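You operate a simulated robot arm through the tools that you are given. There is no shell and no other tool.

Carry out the task below with a simulated robot arm. There is one attempt and no reset: what you move stays moved.

JOB
Blow through the meter with the black lid and sort it.
Fine: clamp it at the air box, arrow with the air; lid open for a puff of one to four seconds, shut again; stop drawn back; tray for runs or stuck. Set down upright: what you pick out.

The check looks at the end state, three seconds after you hand in, the way a careful person would. Anything else that was tipped, shoved, dropped, spilled or broken makes it a failure. Lids that push on must go on centred and level and be pressed home; caps that screw on are set level and turned clockwise until they are tight.

ROBOT AND FRAMES
A 6-joint arm with a two-finger parallel gripper, fixed in place. Base frame: the origin is at the foot of the arm, x ahead of it, y to its left, z up. Lengths are in mm, angles in rad, forces in N, time in s.
With the tool pointing down near the work surface it reaches from about 360 to 860 mm from the base axis. Its first joint turns from -2.007 to 2.007 rad. Payload 3.43 kg.
The TCP is the grasp point between the finger pads, 34 mm short of the fingertips. In the tool frame z runs along the fingers and y along their closing line. The gripper opens to 128 mm. The fingers are 24 mm wide and 12 mm thick; the gripper's body (48 by 130 mm) begins 96 mm behind the TCP.
Orientation is told as [roll, pitch, yaw] about the base's x, y, z axes, in that order, counted from this pose: with the fingers straight down and closing along the base's y, the tool's x points along the base's -x, its y along +y and its z along -z.

CONTROLS
- The arm moves only by the tool servo_tool. Its argument "commands" is a list of rows, each a list of 2 entries, a list of its own where there are three numbers: the shift along the base's x, y, z in units of 25 mm (1.0 is 25 mm), then the turn, a rotation vector about the base's x, y, z in units of 5 degrees (1.0 is 5 degrees). In form: [[[dx, dy, dz], [rx, ry, rz]], ...]. A call has 1 to 20 rows; each row shifts and turns the commanded pose from where the row before left it. "jaw" is the gripper command, from -1 (shut) to 1 (fully open), values between in proportion, set as the call begins (left out, the last holds). A call with a number of a shift or a turn outside -1 to 1 is refused whole. A row lasts 0.2 s, in which the tool goes at most 50 mm and 0.15 rad; a call with a longer step from one row to the next is refused whole, and so is a gripper value outside its range. A pose out of reach is approached as far as the arm can. The call stops where the force on the tool passes 50 N (or 10 N more than at its start, if that is more) or the arm is blocked; 0.2 s more then pass. Each finger travels about 108 mm/s and halts on what it meets, pressing with about 36 N; the grip force reading is that of the motor and also rises with nothing between the fingers. The clock runs only during rows and for 0.2 s after the last one: add rows that do not move to give the fingers time. The reply holds the time, the measured pose of the TCP, the force on the tool along the base axes, the opening and the grip force, in the units named above and with some noise, with the torque about the TCP (base axes, N m) and any sound that the robot's microphone picked up.
- Cameras (640 x 400 px; columns grow to the right, rows downward): "scene" is fixed at [48.6, -648.9, 1507.3]; the picture's right is [0.86, -0.51, 0.00], its down [-0.19, -0.32, -0.93] and it looks along [0.48, 0.80, -0.37] (base axes); focal length 340 px, centre (320, 200). "wrist" rides on the gripper at [76, -11, -160] in the tool frame; the picture's right is [0.15, 0.99, 0.00], its down [-0.88, 0.13, -0.46] and it looks along [-0.45, 0.07, 0.89] (tool axes); focal length 234 px, centre (320, 200). There is no depth. A picture from a camera that has moved, and an enlarged one, comes with that camera's place and axes in the base frame and with its lens.
- snapshot(camera): a new picture of that camera. No time passes.
- lift_body(by): slides the trunk up (or, below 0, down) by that many mm; the arm rides with it, the base frame stays. It gives what a move gives, with no picture.
- zoom(camera, box): a new picture of the part [left, top, right, bottom] of that camera's present view, enlarged. No time passes.
- finish_job(): hands the job in; it is judged then, once.

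Places have to be worked out from the pictures, the camera data and where the tool is seen. Open the gripper and draw the arm clear of the work before you hand the job in, unless the task says otherwise.

The tools are called as a command line: name --argument value ..., lists and objects as JSON in quotes. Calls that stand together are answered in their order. servo_tool: Moves the arm, as the interface text tells. Its arguments: {"type":"object","properties":{"commands":{"type":"array"},"jaw":{"type":"number"}},"required":["commands"]} The other tools are called the same way: lift_body (by) slides the trunk up or down; snapshot (camera) takes a picture; zoom (camera, box) takes an enlarged picture of a part of a camera's view; finish_job () hands the job in.

At the start:

```text
clock: 0.0
ee_pos: [452.1, 67.7, 1296.8]
ee_rot: [0.0, 0.0, 0.0]
force: [0.1, 0.1, -0.9]
torque: [0.04, 0.0, -0.03]
gripper_width: 128.1
grip_force: 0.1
trunk travel left (down, up): [-650.0, 140.0]
```

scene: 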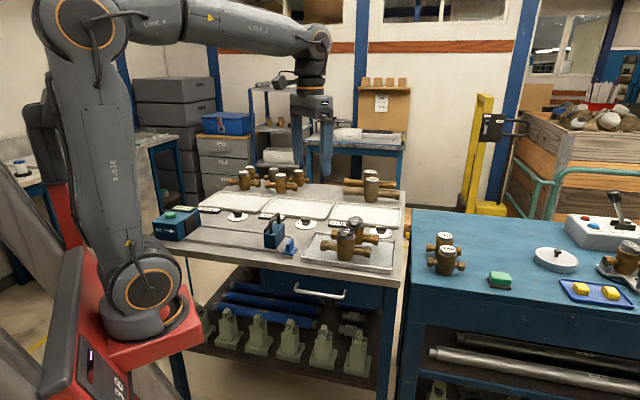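
wrist: 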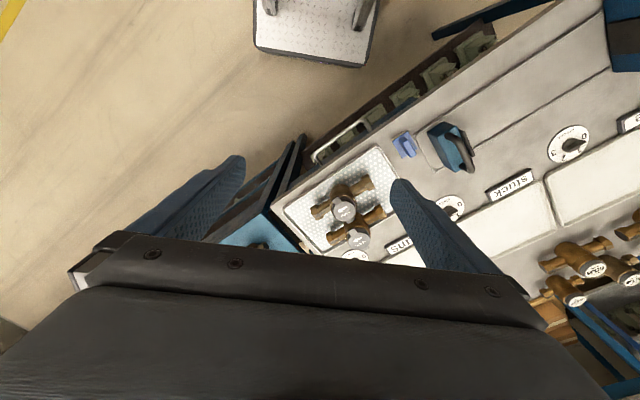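

The bench shows an air box, a clamp, trays and several meters. I'll enlarge the scene view to understand the parts before moving.

zoom --camera "scene" --box '[140, 170, 300, 270]'

zoom --camera "scene" --box '[260, 180, 420, 280]'

zoom --camera "scene" --box '[400, 200, 640, 350]'

zoom --camera "scene" --box '[210, 150, 410, 220]'

zoom --camera "wrist" --box '[260, 80, 640, 320]'

```text
4.00 times, centred on (220, 220) of scene
camera zoom: at [48.6, -648.9, 1507.3], right [0.86, -0.51, 0.0], down [-0.19, -0.32, -0.93], along [0.48, 0.8, -0.37], focal length 1362 px, centre (720, 120)
```

zoom: 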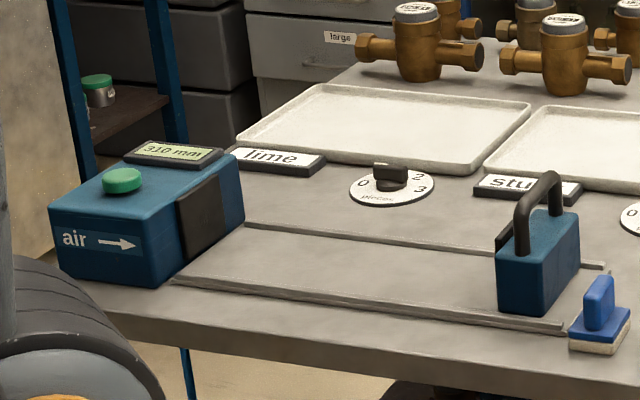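

```text
4.00 times, centred on (340, 230) of scene
camera zoom: at [48.6, -648.9, 1507.3], right [0.86, -0.51, 0.0], down [-0.19, -0.32, -0.93], along [0.48, 0.8, -0.37], focal length 1362 px, centre (240, 80)
```

zoom: 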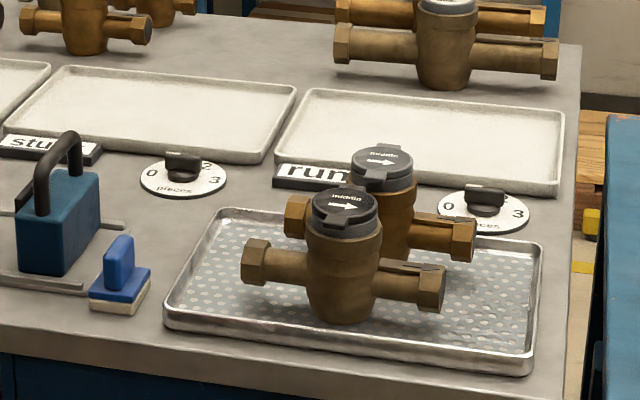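

```text
2.67 times, centred on (520, 275) of scene
camera zoom: at [48.6, -648.9, 1507.3], right [0.86, -0.51, 0.0], down [-0.19, -0.32, -0.93], along [0.48, 0.8, -0.37], focal length 908 px, centre (-213, 0)
```

zoom: 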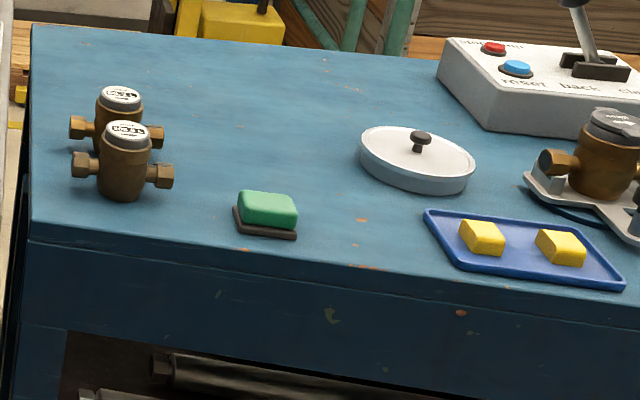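

```text
3.20 times, centred on (310, 185) of scene
camera zoom: at [48.6, -648.9, 1507.3], right [0.86, -0.51, 0.0], down [-0.19, -0.32, -0.93], along [0.48, 0.8, -0.37], focal length 1090 px, centre (352, 248)
```

zoom: 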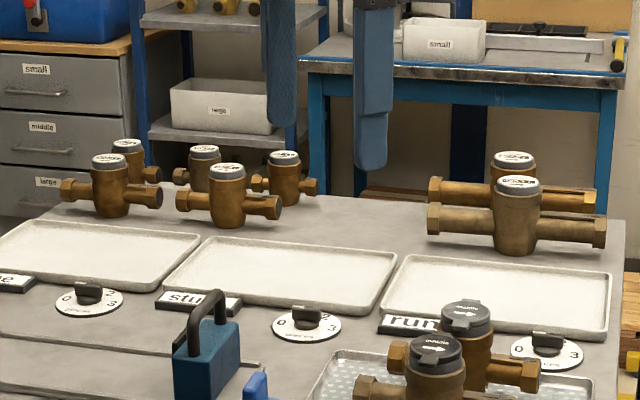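

```text
1.67 times, centred on (450, 200) of wrist
camera zoom: at [376.5, 57.1, 1457.6], right [-0.15, 0.99, 0.0], down [0.88, 0.13, 0.46], along [0.45, 0.07, -0.89], focal length 390 px, centre (103, 200)
```

zoom: 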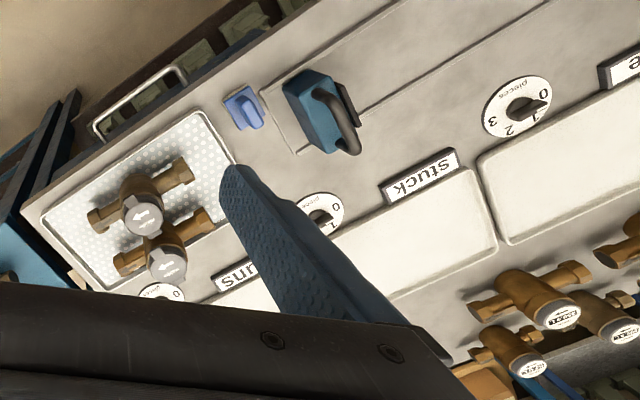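

Let me enlarge further on the key items: the air box, the two lidded meters, dials and the device on the right bench.

zoom --camera "scene" --box '[150, 200, 214, 240]'

zoom --camera "scene" --box '[310, 210, 390, 260]'

zoom --camera "scene" --box '[256, 205, 320, 265]'

zoom --camera "scene" --box '[560, 180, 640, 300]'

zoom --camera "scene" --box '[180, 290, 380, 390]'

zoom --camera "scene" --box '[0, 140, 60, 180]'

zoom --camera "scene" --box '[350, 70, 420, 120]'

zoom --camera "wrist" --box '[300, 160, 400, 260]'

```text
10.00 times, centred on (182, 220) of scene
camera zoom: at [48.6, -648.9, 1507.3], right [0.86, -0.51, 0.0], down [-0.19, -0.32, -0.93], along [0.48, 0.8, -0.37], focal length 3405 px, centre (1700, 0)
```

zoom: 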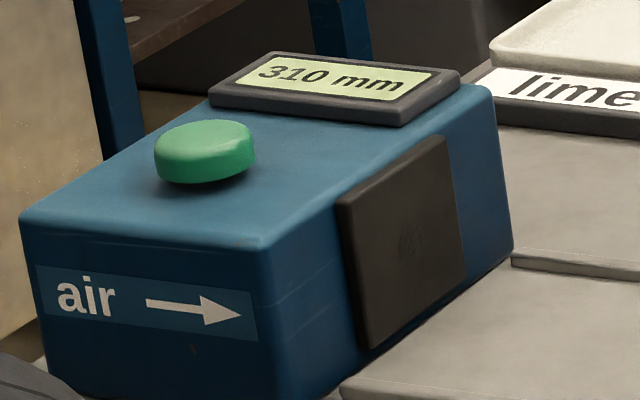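

```text
8.00 times, centred on (350, 235) of scene
camera zoom: at [48.6, -648.9, 1507.3], right [0.86, -0.51, 0.0], down [-0.19, -0.32, -0.93], along [0.48, 0.8, -0.37], focal length 2724 px, centre (80, -80)
```

zoom: 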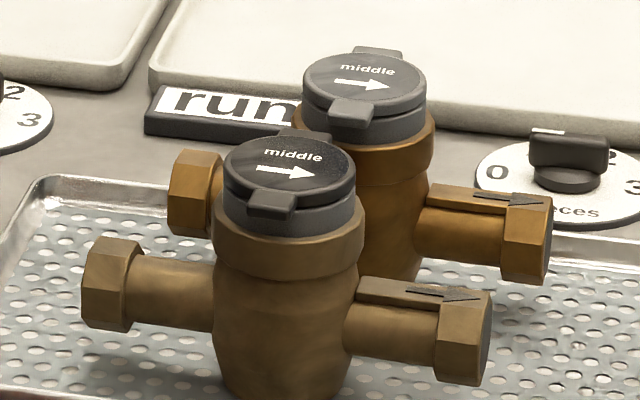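

```text
6.67 times, centred on (288, 235) of scene
camera zoom: at [48.6, -648.9, 1507.3], right [0.86, -0.51, 0.0], down [-0.19, -0.32, -0.93], along [0.48, 0.8, -0.37], focal length 2270 px, centre (533, -33)
```

zoom: 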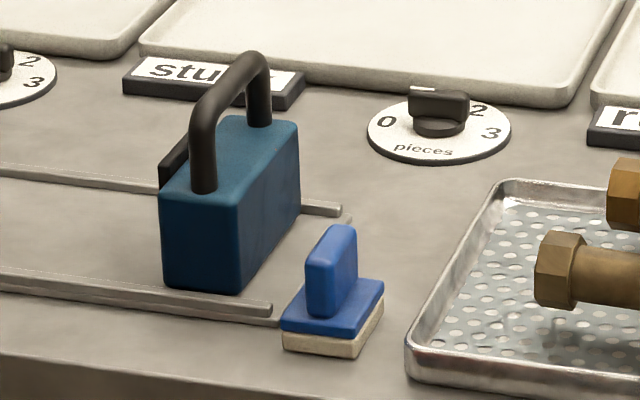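

```text
3.33 times, centred on (600, 240) of scene
camera zoom: at [48.6, -648.9, 1507.3], right [0.86, -0.51, 0.0], down [-0.19, -0.32, -0.93], along [0.48, 0.8, -0.37], focal length 1135 px, centre (-613, 67)
```

zoom: 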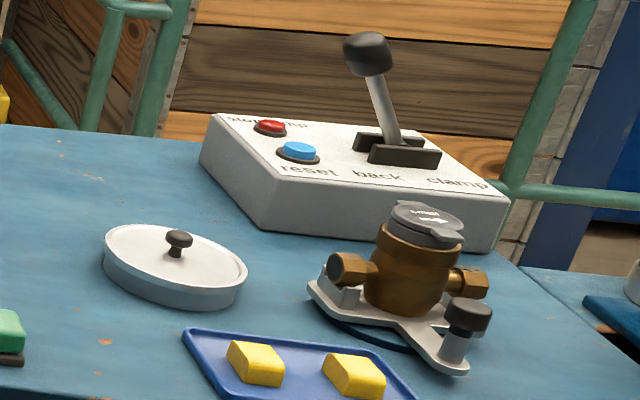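

```text
3.20 times, centred on (280, 340) of scene
camera zoom: at [48.6, -648.9, 1507.3], right [0.86, -0.51, 0.0], down [-0.19, -0.32, -0.93], along [0.48, 0.8, -0.37], focal length 1090 px, centre (448, -248)
```

zoom: 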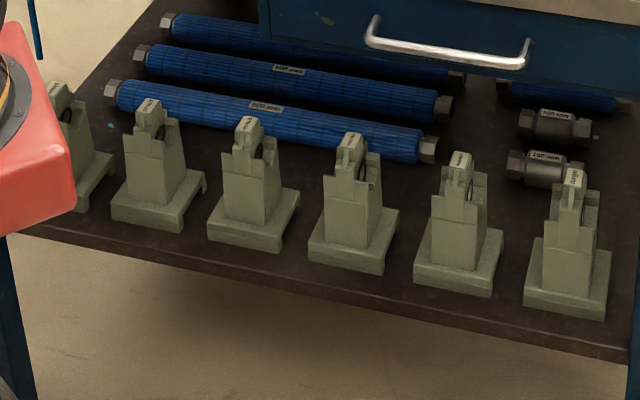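

```text
10.00 times, centred on (30, 160) of scene
camera zoom: at [48.6, -648.9, 1507.3], right [0.86, -0.51, 0.0], down [-0.19, -0.32, -0.93], along [0.48, 0.8, -0.37], focal length 3405 px, centre (3220, 600)
```

zoom: 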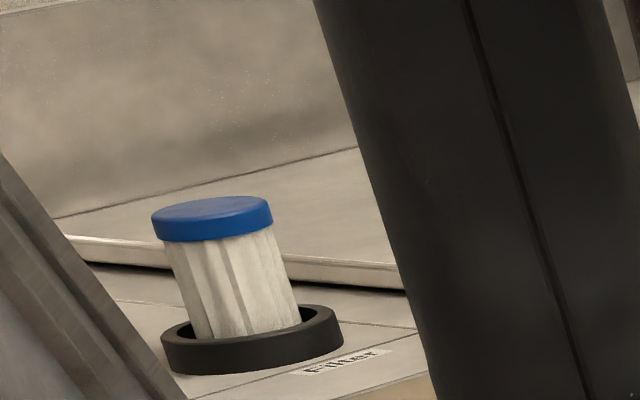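

```text
8.00 times, centred on (385, 95) of scene
camera zoom: at [48.6, -648.9, 1507.3], right [0.86, -0.51, 0.0], down [-0.19, -0.32, -0.93], along [0.48, 0.8, -0.37], focal length 2724 px, centre (-200, 1040)
```

zoom: 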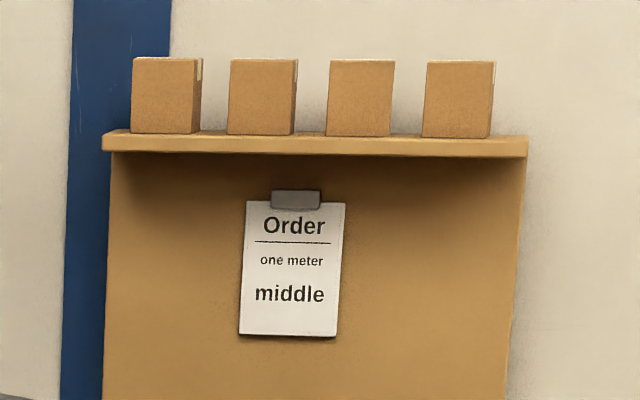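

```text
4.00 times, centred on (350, 210) of wrist
camera zoom: at [376.5, 57.1, 1457.6], right [-0.15, 0.99, 0.0], down [0.88, 0.13, 0.46], along [0.45, 0.07, -0.89], focal length 937 px, centre (200, 160)
```

zoom: 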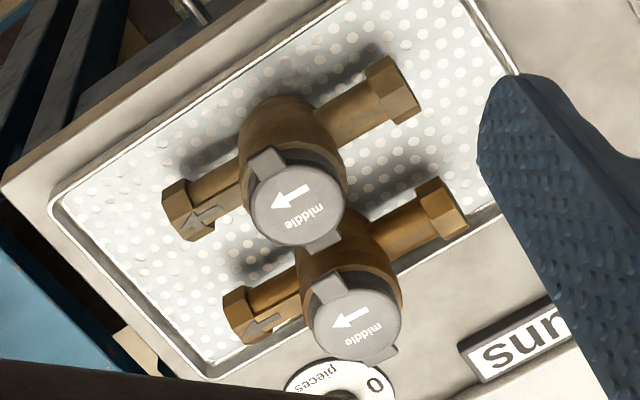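

The target looks to be the front meter (darker lid) in the perforated tray; bench top seems near z≈890. I'll move the tool over the tray for a closer wrist view.

servo_tool --commands '[[[0.4, 0.8, -0.5], [0, 0, 0]], [[0.4, 0.8, -0.5], [0, 0, 0]], [[0.4, 0.8, -0.5], [0, 0, 0]], [[0.4, 0.8, -0.5], [0, 0, 0]], [[0.4, 0.8, -0.5], [0, 0, 0]], [[0.4, 0.8, -0.5], [0, 0, 0]], [[0, 0, 0], [0, 0, 0]]]'

snapshot --camera "wrist"

snapshot --camera "scene"

```text
clock: 1.6
ee_pos: [512.3, 187.7, 1222.6]
ee_rot: [0.0, -0.001, -0.001]
force: [0.4, -0.3, -0.2]
torque: [0.0, 0.01, 0.02]
gripper_width: 128.2
grip_force: 0.1
trunk travel left (down, up): [-650.0, 140.0]
```

```text
taken
camera wrist: at [436.4, 177.9, 1383.6], right [-0.15, 0.99, 0.0], down [0.88, 0.13, 0.46], along [0.45, 0.07, -0.89], focal length 234 px, centre (320, 200)
```

wrist: 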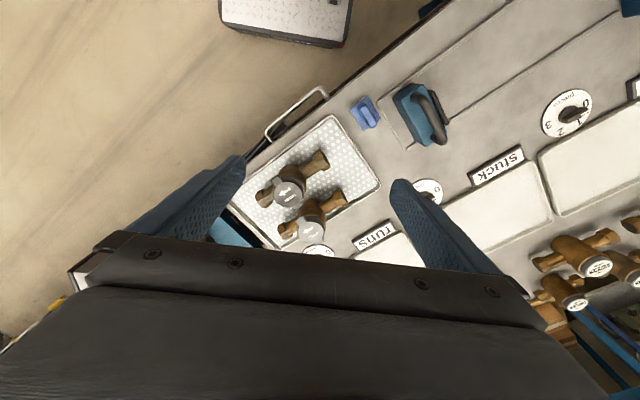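

```text
taken
```

scene: 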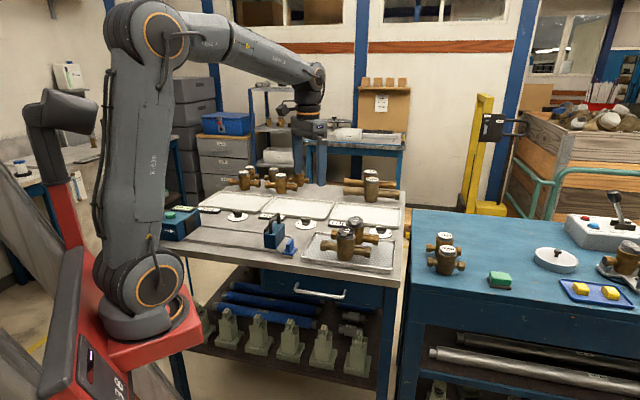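

The table appears further than I first estimated; I'll zoom in on this wrist view to measure features.

zoom --camera "wrist" --box '[220, 70, 460, 270]'

zoom --camera "wrist" --box '[440, 30, 640, 155]'

zoom --camera "scene" --box '[260, 140, 420, 280]'

```text
2.00 times, centred on (340, 170) of wrist
camera zoom: at [436.4, 177.9, 1383.6], right [-0.15, 0.99, 0.0], down [0.88, 0.13, 0.46], along [0.45, 0.07, -0.89], focal length 468 px, centre (280, 260)
```

zoom: 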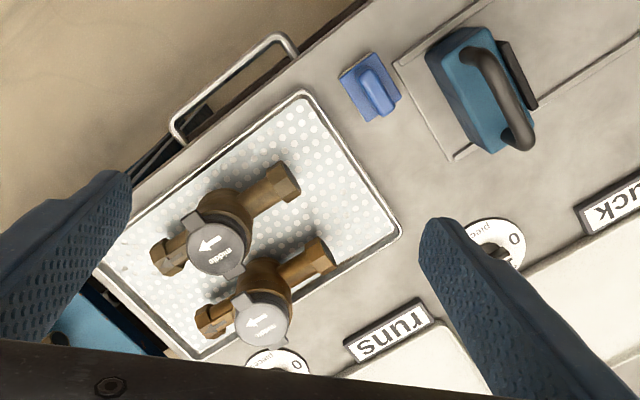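

```text
3.20 times, centred on (540, 92) of wrist
camera zoom: at [436.4, 177.9, 1383.6], right [-0.15, 0.99, 0.0], down [0.88, 0.13, 0.46], along [0.45, 0.07, -0.89], focal length 749 px, centre (-384, 544)
```

zoom: 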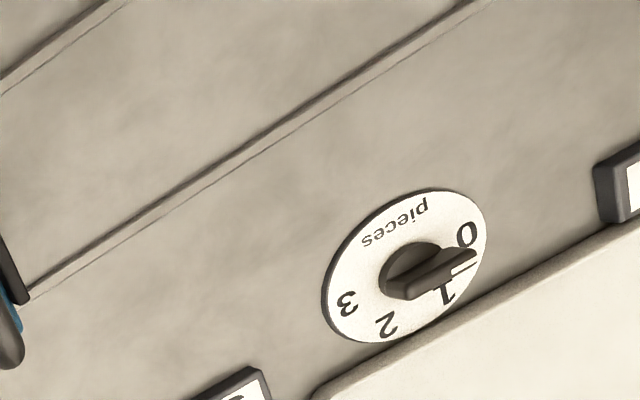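

```text
2.86 times, centred on (340, 210) of scene
camera zoom: at [48.6, -648.9, 1507.3], right [0.86, -0.51, 0.0], down [-0.19, -0.32, -0.93], along [0.48, 0.8, -0.37], focal length 973 px, centre (263, 171)
```

zoom: 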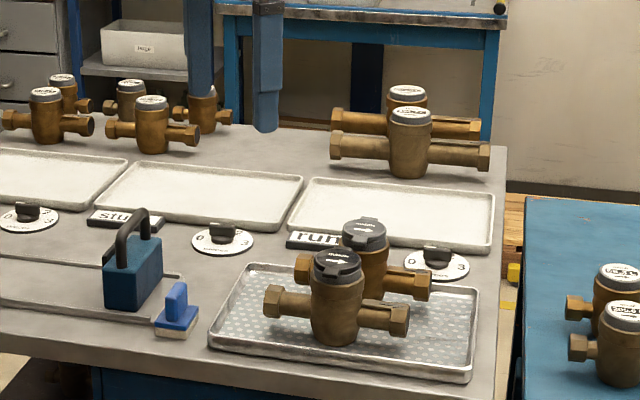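

My zoom scaling was off earlier; redoing it, bench top is ≈ z 893, the front (black) lid ≈ (616,144,1017), and the bench is turned about -44°. Now I'll survey the clamp and air box with the wrist camera yawed 45°.

servo_tool --commands '[[[-0.99, 0.657, 0.09], [0, 0, 0.75]], [[-0.99, 0.657, 0.09], [0, 0, 0.75]], [[-0.99, 0.657, 0.09], [0, 0, 0.75]], [[-0.99, 0.657, 0.09], [0, 0, 0.75]], [[-0.99, 0.657, 0.09], [0, 0, 0.75]], [[-0.99, 0.657, 0.09], [0, 0, 0.75]], [[-0.99, 0.657, 0.09], [0, 0, 0.75]], [[-0.99, 0.657, 0.09], [0, 0, 0.75]], [[-0.99, 0.657, 0.09], [0, 0, 0.75]], [[-0.99, 0.657, 0.09], [0, 0, 0.75]], [[-0.99, 0.657, 0.09], [0, 0, 0.75]], [[-0.99, 0.657, 0.09], [0, 0, 0.75]], [[0, 0, 0], [0, 0, 0]]]'

snapshot --camera "wrist"

snapshot --camera "scene"

```text
clock: 4.4
ee_pos: [211.1, 385.7, 1248.5]
ee_rot: [0.001, 0.0, 0.785]
force: [0.5, 0.0, 0.2]
torque: [0.02, 0.02, -0.01]
gripper_width: 127.9
grip_force: 0.0
trunk travel left (down, up): [-650.0, 140.0]
```

```text
taken
camera wrist: at [167.6, 324.0, 1409.2], right [-0.8, 0.6, 0.0], down [0.53, 0.71, 0.46], along [0.27, 0.37, -0.89], focal length 234 px, centre (320, 200)
```

wrist: 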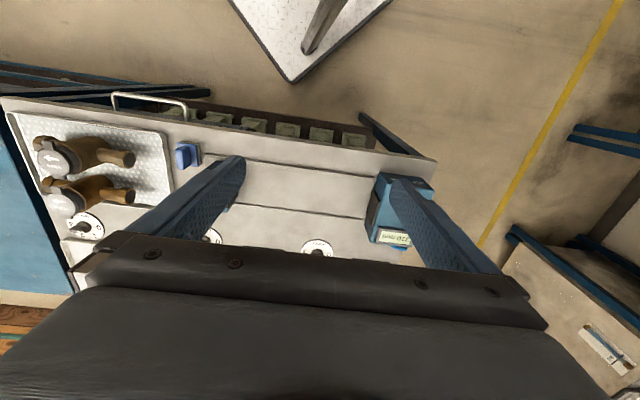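

```text
taken
```

scene: 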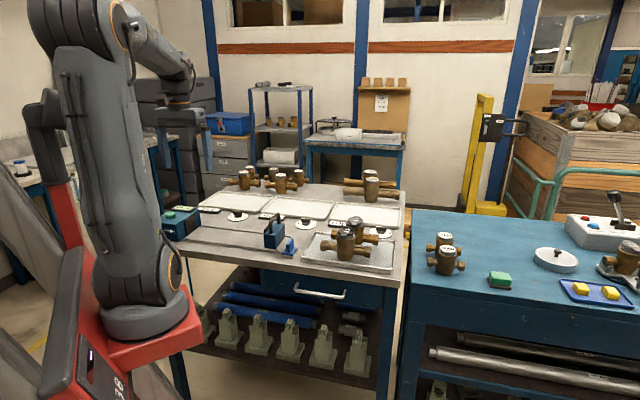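

The bench axis is close to -45°. I'll move over toward the air box and lower for a closer look at it and its port.

servo_tool --commands '[[[-0.94, 0.69, -0.45], [0, 0, 0]], [[-0.94, 0.69, -0.45], [0, 0, 0]], [[-0.94, 0.69, -0.45], [0, 0, 0]], [[-0.94, 0.69, -0.45], [0, 0, 0]], [[-0.94, 0.69, -0.45], [0, 0, 0]], [[-0.94, 0.69, -0.45], [0, 0, 0]], [[0, 0, 0], [0, 0, 0]]]'

snapshot --camera "wrist"

zoom --camera "wrist" --box '[220, 80, 420, 240]'

```text
clock: 6.0
ee_pos: [71.5, 486.8, 1180.3]
ee_rot: [0.0, 0.0, 0.785]
force: [1.2, -0.5, 0.1]
torque: [0.0, -0.01, -0.01]
gripper_width: 127.8
grip_force: 0.1
trunk travel left (down, up): [-650.0, 140.0]
```

```text
taken
camera wrist: at [28.1, 425.8, 1341.8], right [-0.8, 0.6, 0.0], down [0.53, 0.71, 0.46], along [0.27, 0.37, -0.89], focal length 234 px, centre (320, 200)
```

wrist: 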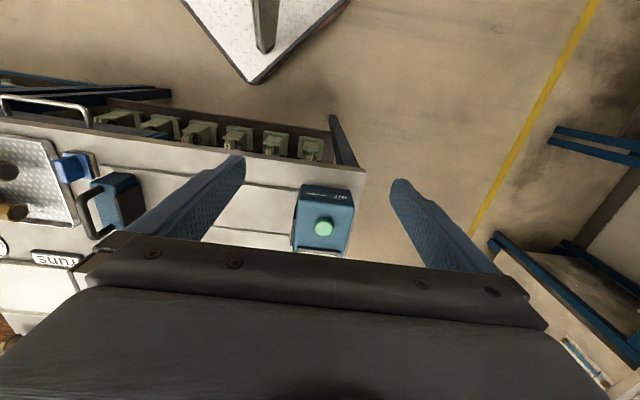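

```text
2.50 times, centred on (320, 160) of wrist
camera zoom: at [28.1, 425.8, 1341.8], right [-0.8, 0.6, 0.0], down [0.53, 0.71, 0.46], along [0.27, 0.37, -0.89], focal length 585 px, centre (320, 300)
```

zoom: 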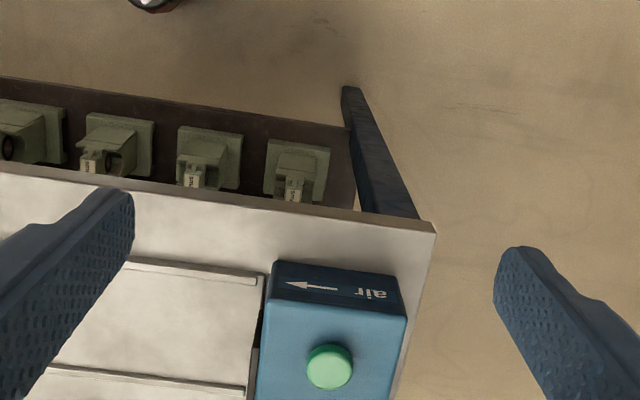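

Air box button ≈ (163,617,992), port plate facing +u with axis about z 950. Next I'll look at the stop block from the same height.

servo_tool --commands '[[[0.94, -0.55, 0], [0, 0, 0]], [[0.94, -0.55, 0], [0, 0, 0]], [[0.94, -0.55, 0], [0, 0, 0]], [[0.94, -0.55, 0], [0, 0, 0]], [[0.94, -0.55, 0], [0, 0, 0]], [[0.94, -0.55, 0], [0, 0, 0]], [[0.94, -0.55, 0], [0, 0, 0]], [[0.94, -0.55, 0], [0, 0, 0]], [[0.94, -0.55, 0], [0, 0, 0]], [[0.94, -0.55, 0], [0, 0, 0]], [[0.94, -0.55, 0], [0, 0, 0]], [[0.94, -0.55, 0], [0, 0, 0]], [[0.94, -0.55, 0], [0, 0, 0]], [[0.94, -0.55, 0], [0, 0, 0]], [[0, 0, 0], [0, 0, 0]]]'

snapshot --camera "wrist"

zoom --camera "wrist" --box '[220, 80, 420, 240]'

```text
clock: 9.2
ee_pos: [402.0, 295.7, 1181.8]
ee_rot: [0.001, 0.0, 0.786]
force: [-0.3, 0.3, 1.0]
torque: [-0.01, -0.01, 0.01]
gripper_width: 128.1
grip_force: 0.1
trunk travel left (down, up): [-650.0, 140.0]
```

```text
taken
camera wrist: at [357.0, 235.2, 1342.4], right [-0.8, 0.6, 0.0], down [0.53, 0.71, 0.46], along [0.27, 0.37, -0.89], focal length 234 px, centre (320, 200)
```

wrist: 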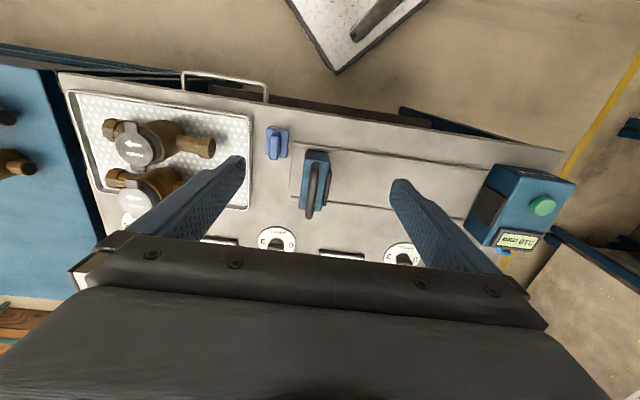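

```text
2.50 times, centred on (320, 160) of wrist
camera zoom: at [357.0, 235.2, 1342.4], right [-0.8, 0.6, 0.0], down [0.53, 0.71, 0.46], along [0.27, 0.37, -0.89], focal length 585 px, centre (320, 300)
```

zoom: 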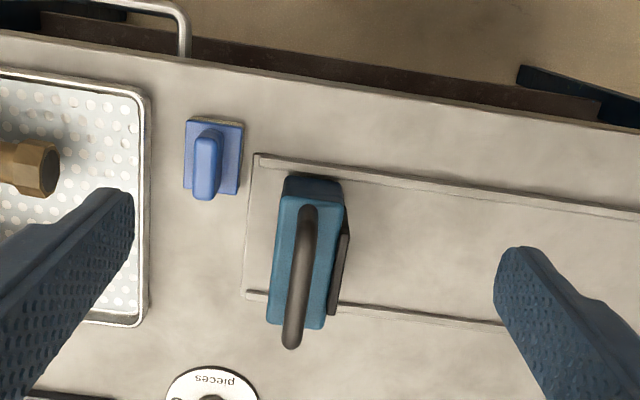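

Clear: rails at v≈531 and 647, the stop block u≈51–92, v centre ≈590, so the bench is at exactly 45°. Let me zoom on the box port and the meter tray from this same pose.

zoom --camera "wrist" --box '[450, 140, 610, 280]'

zoom --camera "wrist" --box '[60, 80, 260, 240]'

zoom --camera "wrist" --box '[240, 110, 340, 240]'

```text
2.86 times, centred on (530, 210) of wrist
camera zoom: at [357.0, 235.2, 1342.4], right [-0.8, 0.6, 0.0], down [0.53, 0.71, 0.46], along [0.27, 0.37, -0.89], focal length 669 px, centre (-280, 171)
```

zoom: 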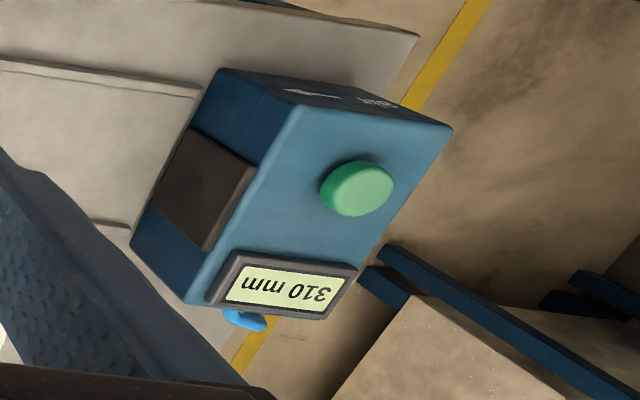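

```text
2.50 times, centred on (160, 160) of wrist
camera zoom: at [357.0, 235.2, 1342.4], right [-0.8, 0.6, 0.0], down [0.53, 0.71, 0.46], along [0.27, 0.37, -0.89], focal length 585 px, centre (720, 300)
```

zoom: 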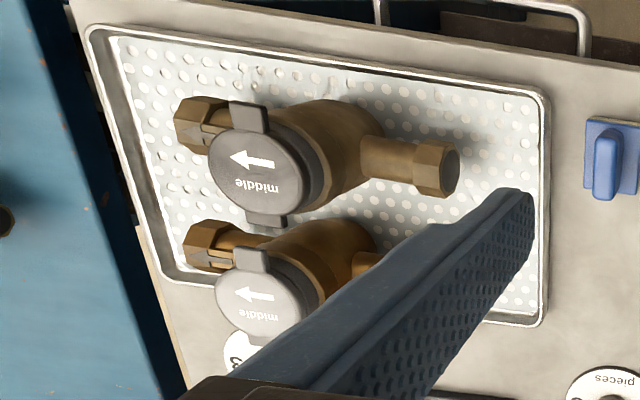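

```text
3.08 times, centred on (290, 175) of wrist
camera zoom: at [357.0, 235.2, 1342.4], right [-0.8, 0.6, 0.0], down [0.53, 0.71, 0.46], along [0.27, 0.37, -0.89], focal length 720 px, centre (412, 277)
```

zoom: 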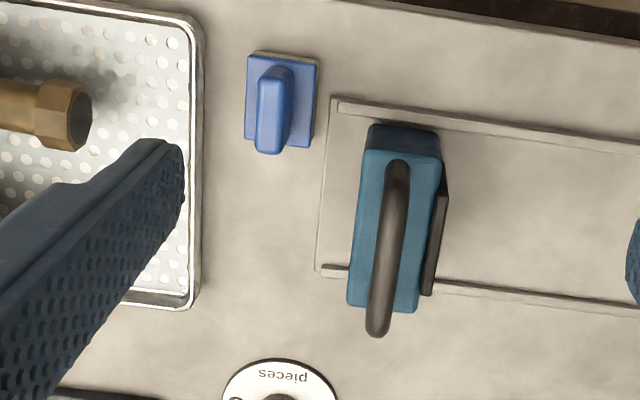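

Estimates: bench z≈905, clamp axis v≈584, port face u≈-265, stop face u≈+45, black-lid meter centre ≈ (618,147), ~170 mm long with arrow already pointing away from the air box. I'll go above the meter at yaw 0 (diagonal grip that avoids tab, hinge and pipes) and look.

servo_tool --commands '[[[0.856, -0.6, -0.128], [0, 0, -0.9]], [[0.856, -0.6, -0.128], [0, 0, -0.9]], [[0.856, -0.6, -0.128], [0, 0, -0.9]], [[0.856, -0.6, -0.128], [0, 0, -0.9]], [[0.856, -0.6, -0.128], [0, 0, -0.9]], [[0.856, -0.6, -0.128], [0, 0, -0.9]], [[0.856, -0.6, -0.128], [0, 0, -0.9]], [[0.856, -0.6, -0.128], [0, 0, -0.9]], [[0.856, -0.6, -0.128], [0, 0, -0.9]], [[0.856, -0.6, -0.128], [0, 0, -0.9]], [[0, 0, 0], [0, 0, 0]]]'

snapshot --camera "wrist"

zoom --camera "wrist" --box '[240, 80, 400, 240]'

zoom --camera "scene" --box '[310, 190, 406, 270]'

```text
clock: 11.6
ee_pos: [614.4, 142.6, 1147.0]
ee_rot: [0.0, -0.001, 0.0]
force: [-0.8, -0.2, 0.8]
torque: [-0.01, 0.01, 0.01]
gripper_width: 128.2
grip_force: 0.0
trunk travel left (down, up): [-650.0, 140.0]
```

```text
taken
camera wrist: at [539.6, 132.1, 1308.3], right [-0.15, 0.99, 0.0], down [0.88, 0.13, 0.46], along [0.45, 0.07, -0.89], focal length 234 px, centre (320, 200)
```

wrist: 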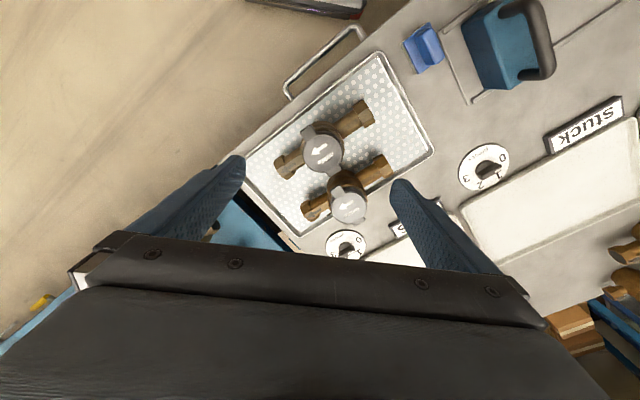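

```text
2.50 times, centred on (320, 160) of wrist
camera zoom: at [539.6, 132.1, 1308.3], right [-0.15, 0.99, 0.0], down [0.88, 0.13, 0.46], along [0.45, 0.07, -0.89], focal length 585 px, centre (320, 300)
```

zoom: 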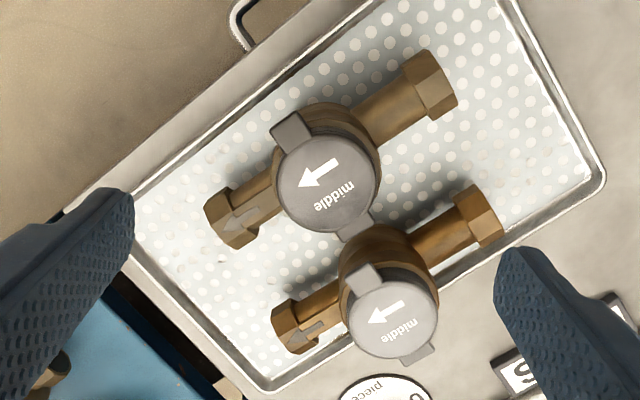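

```text
5.00 times, centred on (358, 230) of scene
camera zoom: at [48.6, -648.9, 1507.3], right [0.86, -0.51, 0.0], down [-0.19, -0.32, -0.93], along [0.48, 0.8, -0.37], focal length 1702 px, centre (130, 50)
```

zoom: 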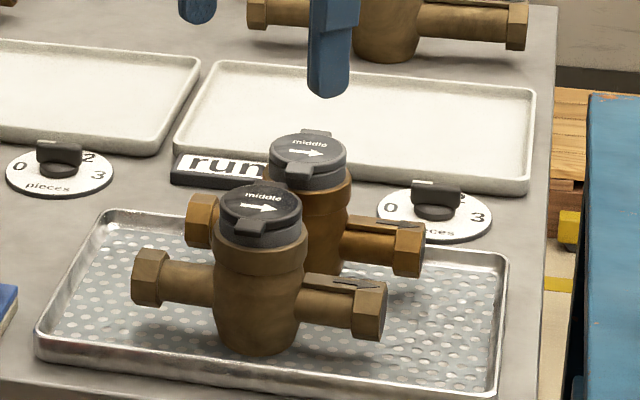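

The meter's centre computes to ≈ (621,149) with its axis about -47.5°, pipes at z≈945, lid top ≈1010. I'll align, narrow the jaw a bit, and descend part way for a check.

servo_tool --commands '[[[0.066, 0.064, -0.87], [0, 0, -0.125]], [[0.066, 0.064, -0.87], [0, 0, -0.125]], [[0.066, 0.064, -0.87], [0, 0, -0.125]], [[0.066, 0.064, -0.87], [0, 0, -0.125]], [[0, 0, 0], [0, 0, 0]]]' --jaw 0.5

snapshot --camera "wrist"

zoom --camera "wrist" --box '[240, 80, 400, 240]'

zoom --camera "scene" --box '[310, 190, 406, 270]'

```text
clock: 12.8
ee_pos: [622.6, 150.9, 1061.0]
ee_rot: [0.0, 0.001, -0.044]
force: [-0.1, -0.7, 0.2]
torque: [0.01, 0.03, 0.02]
gripper_width: 95.9
grip_force: 0.2
trunk travel left (down, up): [-650.0, 140.0]
```

```text
taken
camera wrist: at [547.0, 143.1, 1222.0], right [-0.1, 0.99, 0.0], down [0.89, 0.09, 0.46], along [0.45, 0.05, -0.89], focal length 234 px, centre (320, 200)
```

wrist: 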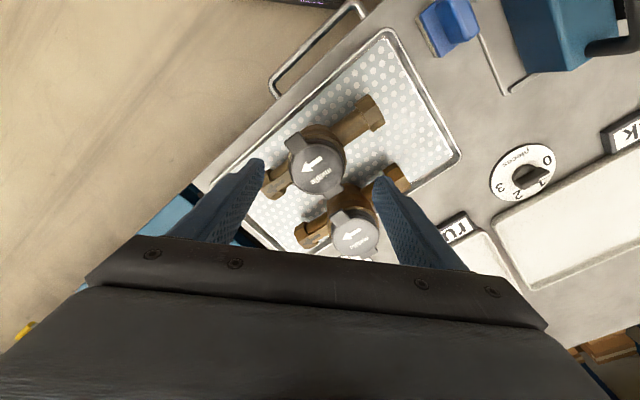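

```text
2.50 times, centred on (320, 160) of wrist
camera zoom: at [547.0, 143.1, 1222.0], right [-0.1, 0.99, 0.0], down [0.89, 0.09, 0.46], along [0.45, 0.05, -0.89], focal length 585 px, centre (320, 300)
```

zoom: 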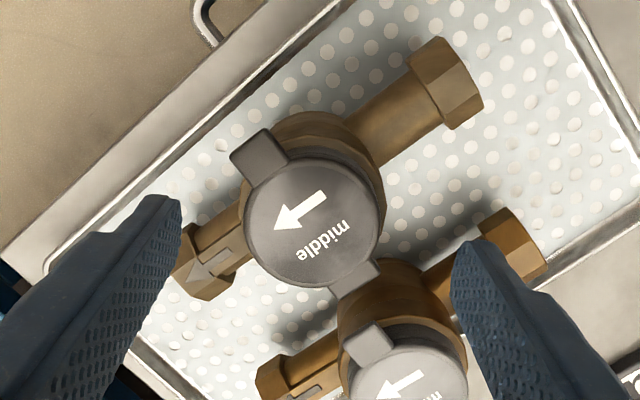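

```text
5.00 times, centred on (358, 230) of scene
camera zoom: at [48.6, -648.9, 1507.3], right [0.86, -0.51, 0.0], down [-0.19, -0.32, -0.93], along [0.48, 0.8, -0.37], focal length 1702 px, centre (130, 50)
```

zoom: 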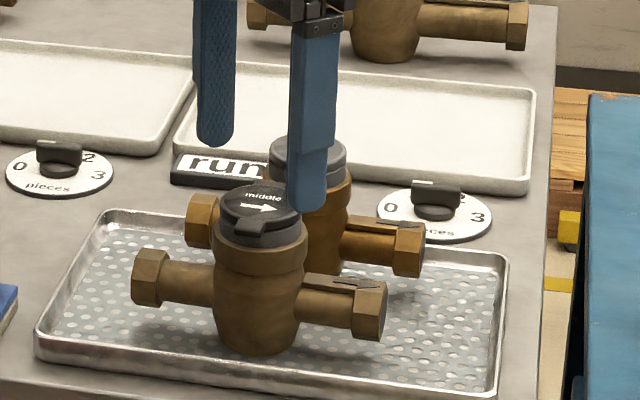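

Centre checks out within ~2 mm and the fingers straddle the body at 45° to the pipes. Descending to z≈990 at the ring level.

servo_tool --commands '[[[-0.02, -0.01, -0.9], [0, 0, 0]], [[-0.02, -0.01, -0.9], [0, 0, 0]], [[0, 0, -0.9], [0, 0, 0]], [[0, 0, -0.14], [0, 0, 0]], [[0, 0, 0], [0, 0, 0]]]'

zoom --camera "scene" --box '[310, 190, 406, 270]'

snapshot --camera "wrist"

```text
clock: 14.0
ee_pos: [621.7, 150.9, 991.1]
ee_rot: [-0.001, 0.0, -0.043]
force: [0.3, 0.3, -0.1]
torque: [-0.01, 0.0, 0.0]
gripper_width: 96.0
grip_force: 0.2
trunk travel left (down, up): [-650.0, 140.0]
```

```text
5.00 times, centred on (358, 230) of scene
camera zoom: at [48.6, -648.9, 1507.3], right [0.86, -0.51, 0.0], down [-0.19, -0.32, -0.93], along [0.48, 0.8, -0.37], focal length 1702 px, centre (130, 50)
```

zoom: 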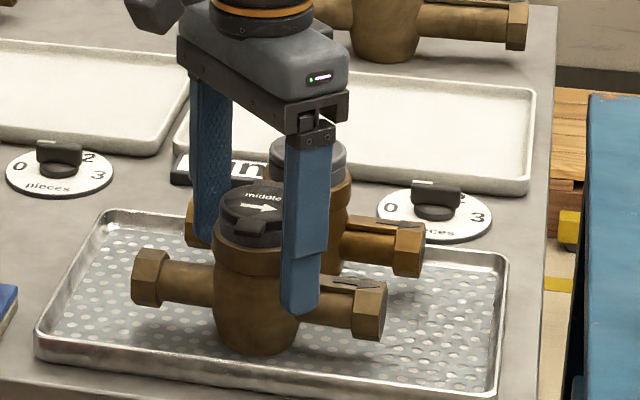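

```text
taken
camera wrist: at [545.6, 143.3, 1150.9], right [-0.1, 0.99, 0.0], down [0.89, 0.09, 0.46], along [0.45, 0.05, -0.89], focal length 234 px, centre (320, 200)
```

wrist: 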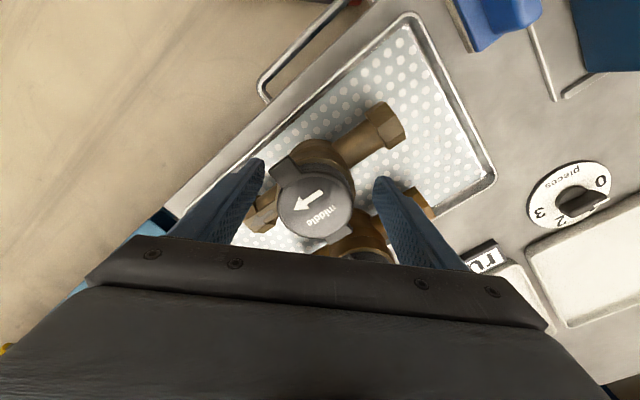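

Fingers are clear of pipes and tabs. Closing the gripper now.

servo_tool --commands '[[[0, 0, 0], [0, 0, 0]], [[0, 0, 0], [0, 0, 0]], [[0, 0, 0], [0, 0, 0]], [[0, 0, 0], [0, 0, 0]]]' --jaw -1

zoom --camera "scene" --box '[310, 190, 406, 270]'

zoom --camera "wrist" --box '[240, 80, 440, 260]'

```text
clock: 15.0
ee_pos: [620.3, 150.9, 988.9]
ee_rot: [0.0, -0.001, -0.044]
force: [0.1, -1.6, 0.6]
torque: [-0.01, 0.0, -0.01]
gripper_width: 61.6
grip_force: 36.5
trunk travel left (down, up): [-650.0, 140.0]
```

```text
5.00 times, centred on (358, 230) of scene
camera zoom: at [48.6, -648.9, 1507.3], right [0.86, -0.51, 0.0], down [-0.19, -0.32, -0.93], along [0.48, 0.8, -0.37], focal length 1702 px, centre (130, 50)
```

zoom: 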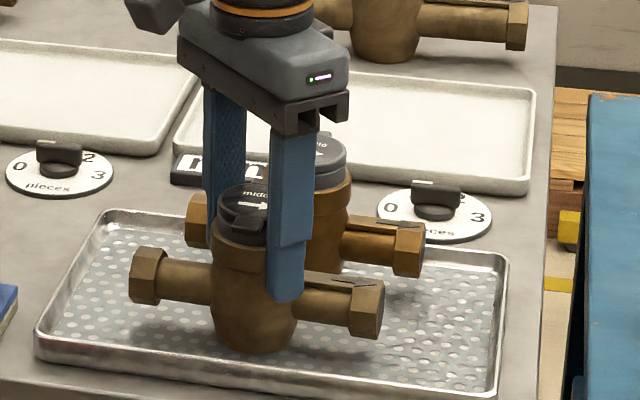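

```text
2.22 times, centred on (340, 170) of wrist
camera zoom: at [545.7, 143.1, 1151.0], right [-0.1, 0.99, 0.0], down [0.89, 0.09, 0.46], along [0.45, 0.05, -0.89], focal length 520 px, centre (276, 267)
```

zoom: 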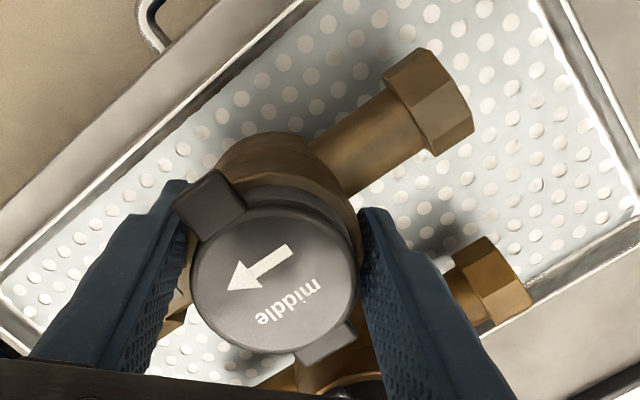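

Grip width 61.6 mm on the ring, lid clear of the fingers. Lifting straight up.

servo_tool --commands '[[[0, 0, 0.3], [0, 0, 0]], [[0, 0, 0.5], [0, 0, 0]], [[0, 0, 0.8], [0, 0, 0]], [[0, 0, 0.8], [0, 0, 0]], [[0, 0, 0.8], [0, 0, 0]], [[0, 0, 0.8], [0, 0, 0]], [[0, 0, 0.8], [0, 0, 0]], [[0, 0, 0], [0, 0, 0]]]'

zoom --camera "scene" --box '[280, 140, 424, 260]'

snapshot --camera "wrist"

```text
clock: 16.8
ee_pos: [621.4, 150.1, 1111.7]
ee_rot: [0.001, 0.0, -0.044]
force: [-0.9, -0.7, -7.3]
torque: [0.03, 0.03, -0.01]
gripper_width: 61.3
grip_force: 36.2
trunk travel left (down, up): [-650.0, 140.0]
```

```text
3.33 times, centred on (352, 200) of scene
camera zoom: at [48.6, -648.9, 1507.3], right [0.86, -0.51, 0.0], down [-0.19, -0.32, -0.93], along [0.48, 0.8, -0.37], focal length 1135 px, centre (213, 200)
```

zoom: 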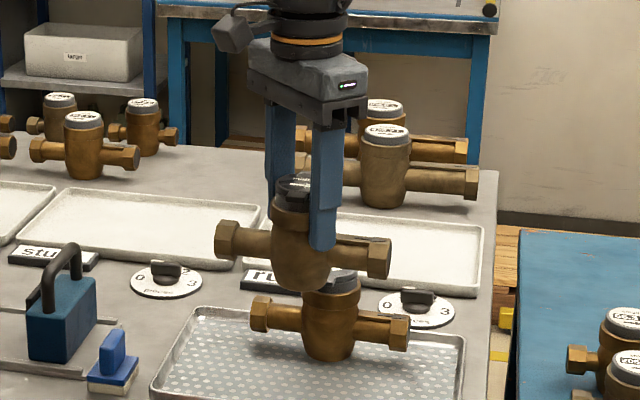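

```text
taken
camera wrist: at [546.6, 142.2, 1272.7], right [-0.1, 0.99, 0.0], down [0.89, 0.09, 0.46], along [0.45, 0.05, -0.89], focal length 234 px, centre (320, 200)
```

wrist: 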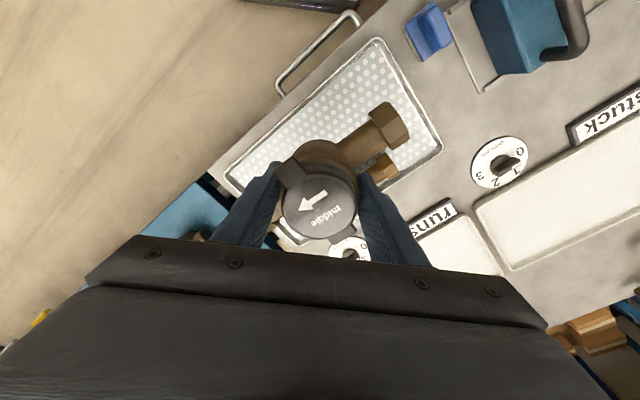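

The meter is held (≈7 N) and the other one is undisturbed. Carrying it high over the stop to above the clamp position, squaring it to the bench.

servo_tool --commands '[[[0, 0, 0.9], [0, 0, 0]], [[0, 0, 0.9], [0, 0, 0]], [[-0.4, 0.5, 0.6], [0, 0, 0]], [[-0.8, 0.93, 0], [0, 0, 0.05]], [[-0.8, 0.93, 0], [0, 0, 0.05]], [[-0.8, 0.93, 0], [0, 0, 0.05]], [[-0.8, 0.93, 0], [0, 0, 0.05]], [[-0.8, 0.93, 0], [0, 0, 0.05]], [[-0.8, 0.93, 0], [0, 0, 0.05]], [[-0.8, 0.93, 0], [0, 0, 0.05]], [[-0.8, 0.93, 0], [0, 0, 0.05]], [[-0.8, 0.93, 0], [0, 0, 0.05]], [[-0.8, 0.93, 0], [0, 0, 0.05]], [[-0.8, 0.93, 0], [0, 0, 0]], [[-0.8, 0.93, 0], [0, 0, 0]], [[-0.8, 0.93, 0], [0, 0, 0]], [[-0.8, 0.93, 0], [0, 0, 0]], [[-0.8, 0.93, 0], [0, 0, 0]], [[-0.72, 0.85, 0], [0, 0, 0]], [[0, 0, 0], [0, 0, 0]]]'

snapshot --camera "wrist"

zoom --camera "scene" --box '[140, 140, 300, 260]'

```text
clock: 21.0
ee_pos: [293.4, 531.8, 1170.5]
ee_rot: [0.0, 0.0, 0.0]
force: [-0.3, -0.5, -7.8]
torque: [0.03, 0.02, 0.03]
gripper_width: 61.5
grip_force: 36.1
trunk travel left (down, up): [-650.0, 140.0]
```

```text
taken
camera wrist: at [218.8, 522.2, 1331.1], right [-0.15, 0.99, 0.0], down [0.88, 0.13, 0.46], along [0.45, 0.07, -0.89], focal length 234 px, centre (320, 200)
```

wrist: 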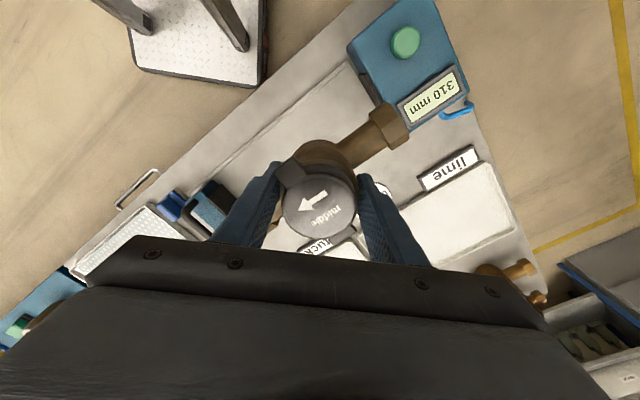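

```text
3.33 times, centred on (220, 200) of scene
camera zoom: at [48.6, -648.9, 1507.3], right [0.86, -0.51, 0.0], down [-0.19, -0.32, -0.93], along [0.48, 0.8, -0.37], focal length 1135 px, centre (653, 200)
```

zoom: 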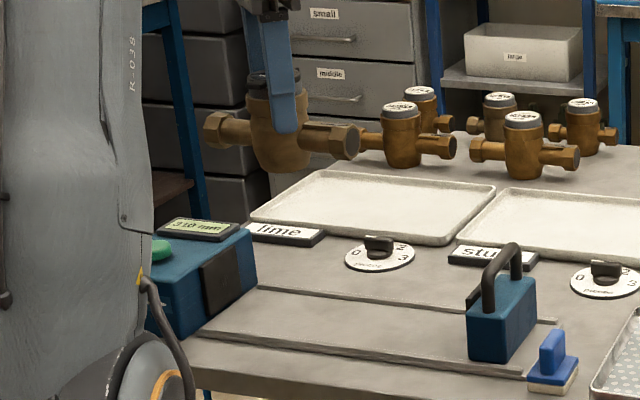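

Meter is above the clamp area with inlet toward the box. Lowering to about 30 mm above the bench for an alignment check.

servo_tool --commands '[[[0, 0, -0.9], [0, 0, 0]], [[0, 0, -0.9], [0, 0, 0]], [[0, 0, -0.9], [0, 0, 0]], [[0, 0, -0.9], [0, 0, 0]], [[0, 0, -0.9], [0, 0, 0]], [[0, 0, -0.9], [0, 0, 0]], [[0, 0, -0.6], [0, 0, 0]], [[0, 0, 0], [0, 0, 0]]]'

snapshot --camera "wrist"

zoom --camera "wrist" --box '[240, 0, 480, 150]'

zoom --camera "scene" --box '[150, 180, 262, 250]'

```text
clock: 22.8
ee_pos: [294.3, 533.0, 1020.9]
ee_rot: [0.0, 0.001, 0.002]
force: [1.1, 0.4, -7.1]
torque: [-0.02, 0.03, -0.01]
gripper_width: 61.4
grip_force: 36.1
trunk travel left (down, up): [-650.0, 140.0]
```

```text
taken
camera wrist: at [218.8, 522.6, 1181.7], right [-0.15, 0.99, 0.0], down [0.88, 0.13, 0.46], along [0.45, 0.07, -0.89], focal length 234 px, centre (320, 200)
```

wrist: 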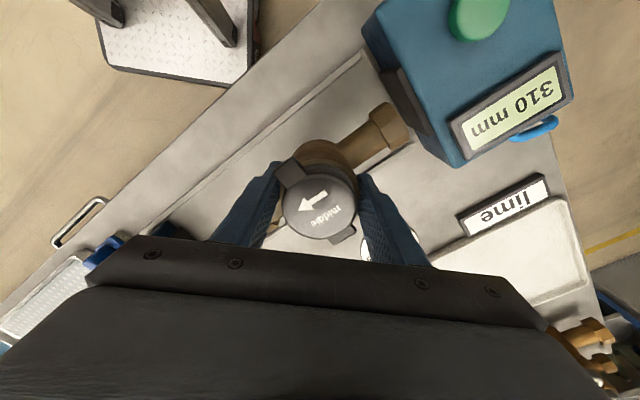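

```text
2.67 times, centred on (360, 75) of wrist
camera zoom: at [218.8, 522.6, 1181.7], right [-0.15, 0.99, 0.0], down [0.88, 0.13, 0.46], along [0.45, 0.07, -0.89], focal length 624 px, centre (213, 533)
```

zoom: 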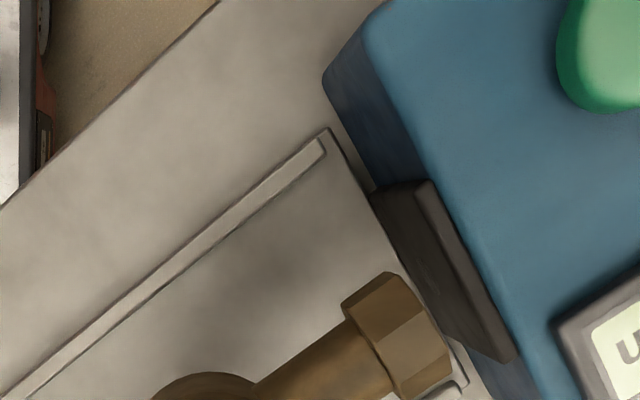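

```text
5.71 times, centred on (206, 215) of scene
camera zoom: at [48.6, -648.9, 1507.3], right [0.86, -0.51, 0.0], down [-0.19, -0.32, -0.93], along [0.48, 0.8, -0.37], focal length 1946 px, centre (971, 114)
```

zoom: 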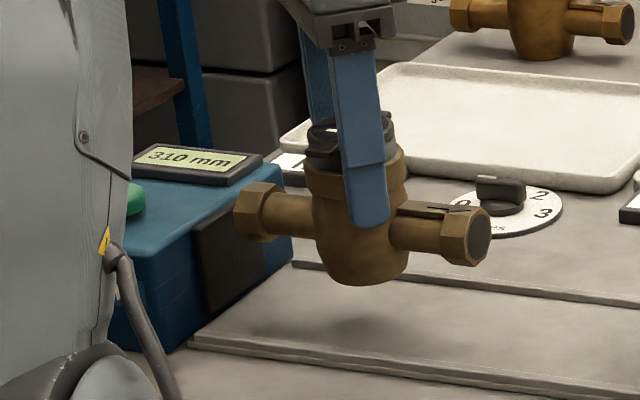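

Port plate face ≈ u -266, centred v≈584; the meter's inlet end is ≈ u -250, v≈583, axis parallel. I'll lower toward the bench and find contact.

servo_tool --commands '[[[0, 0, -0.6], [0, 0, 0]], [[0, 0, -0.5], [0, 0, 0]], [[0, 0, 0], [0, 0, 0]]]'

zoom --camera "scene" --box '[150, 180, 262, 250]'

zoom --camera "wrist" --box '[240, 0, 480, 150]'

```text
clock: 23.6
ee_pos: [293.8, 533.8, 992.4]
ee_rot: [-0.001, 0.001, 0.0]
force: [1.0, 0.4, -7.2]
torque: [0.01, 0.01, -0.01]
gripper_width: 61.6
grip_force: 36.2
trunk travel left (down, up): [-650.0, 140.0]
```

```text
5.71 times, centred on (206, 215) of scene
camera zoom: at [48.6, -648.9, 1507.3], right [0.86, -0.51, 0.0], down [-0.19, -0.32, -0.93], along [0.48, 0.8, -0.37], focal length 1946 px, centre (971, 114)
```

zoom: 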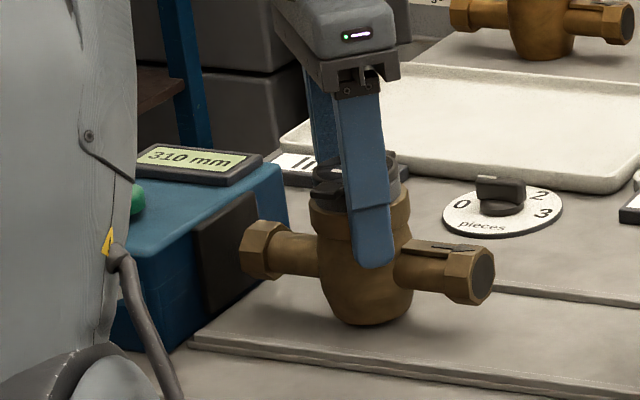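

```text
2.67 times, centred on (360, 75) of wrist
camera zoom: at [218.5, 522.1, 1154.1], right [-0.15, 0.99, 0.0], down [0.88, 0.13, 0.46], along [0.45, 0.07, -0.89], focal length 624 px, centre (213, 533)
```

zoom: 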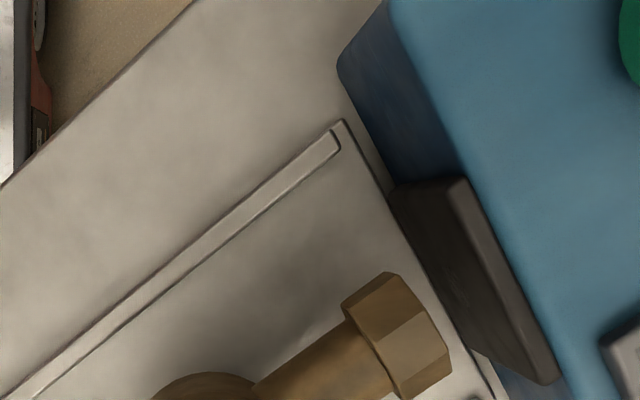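

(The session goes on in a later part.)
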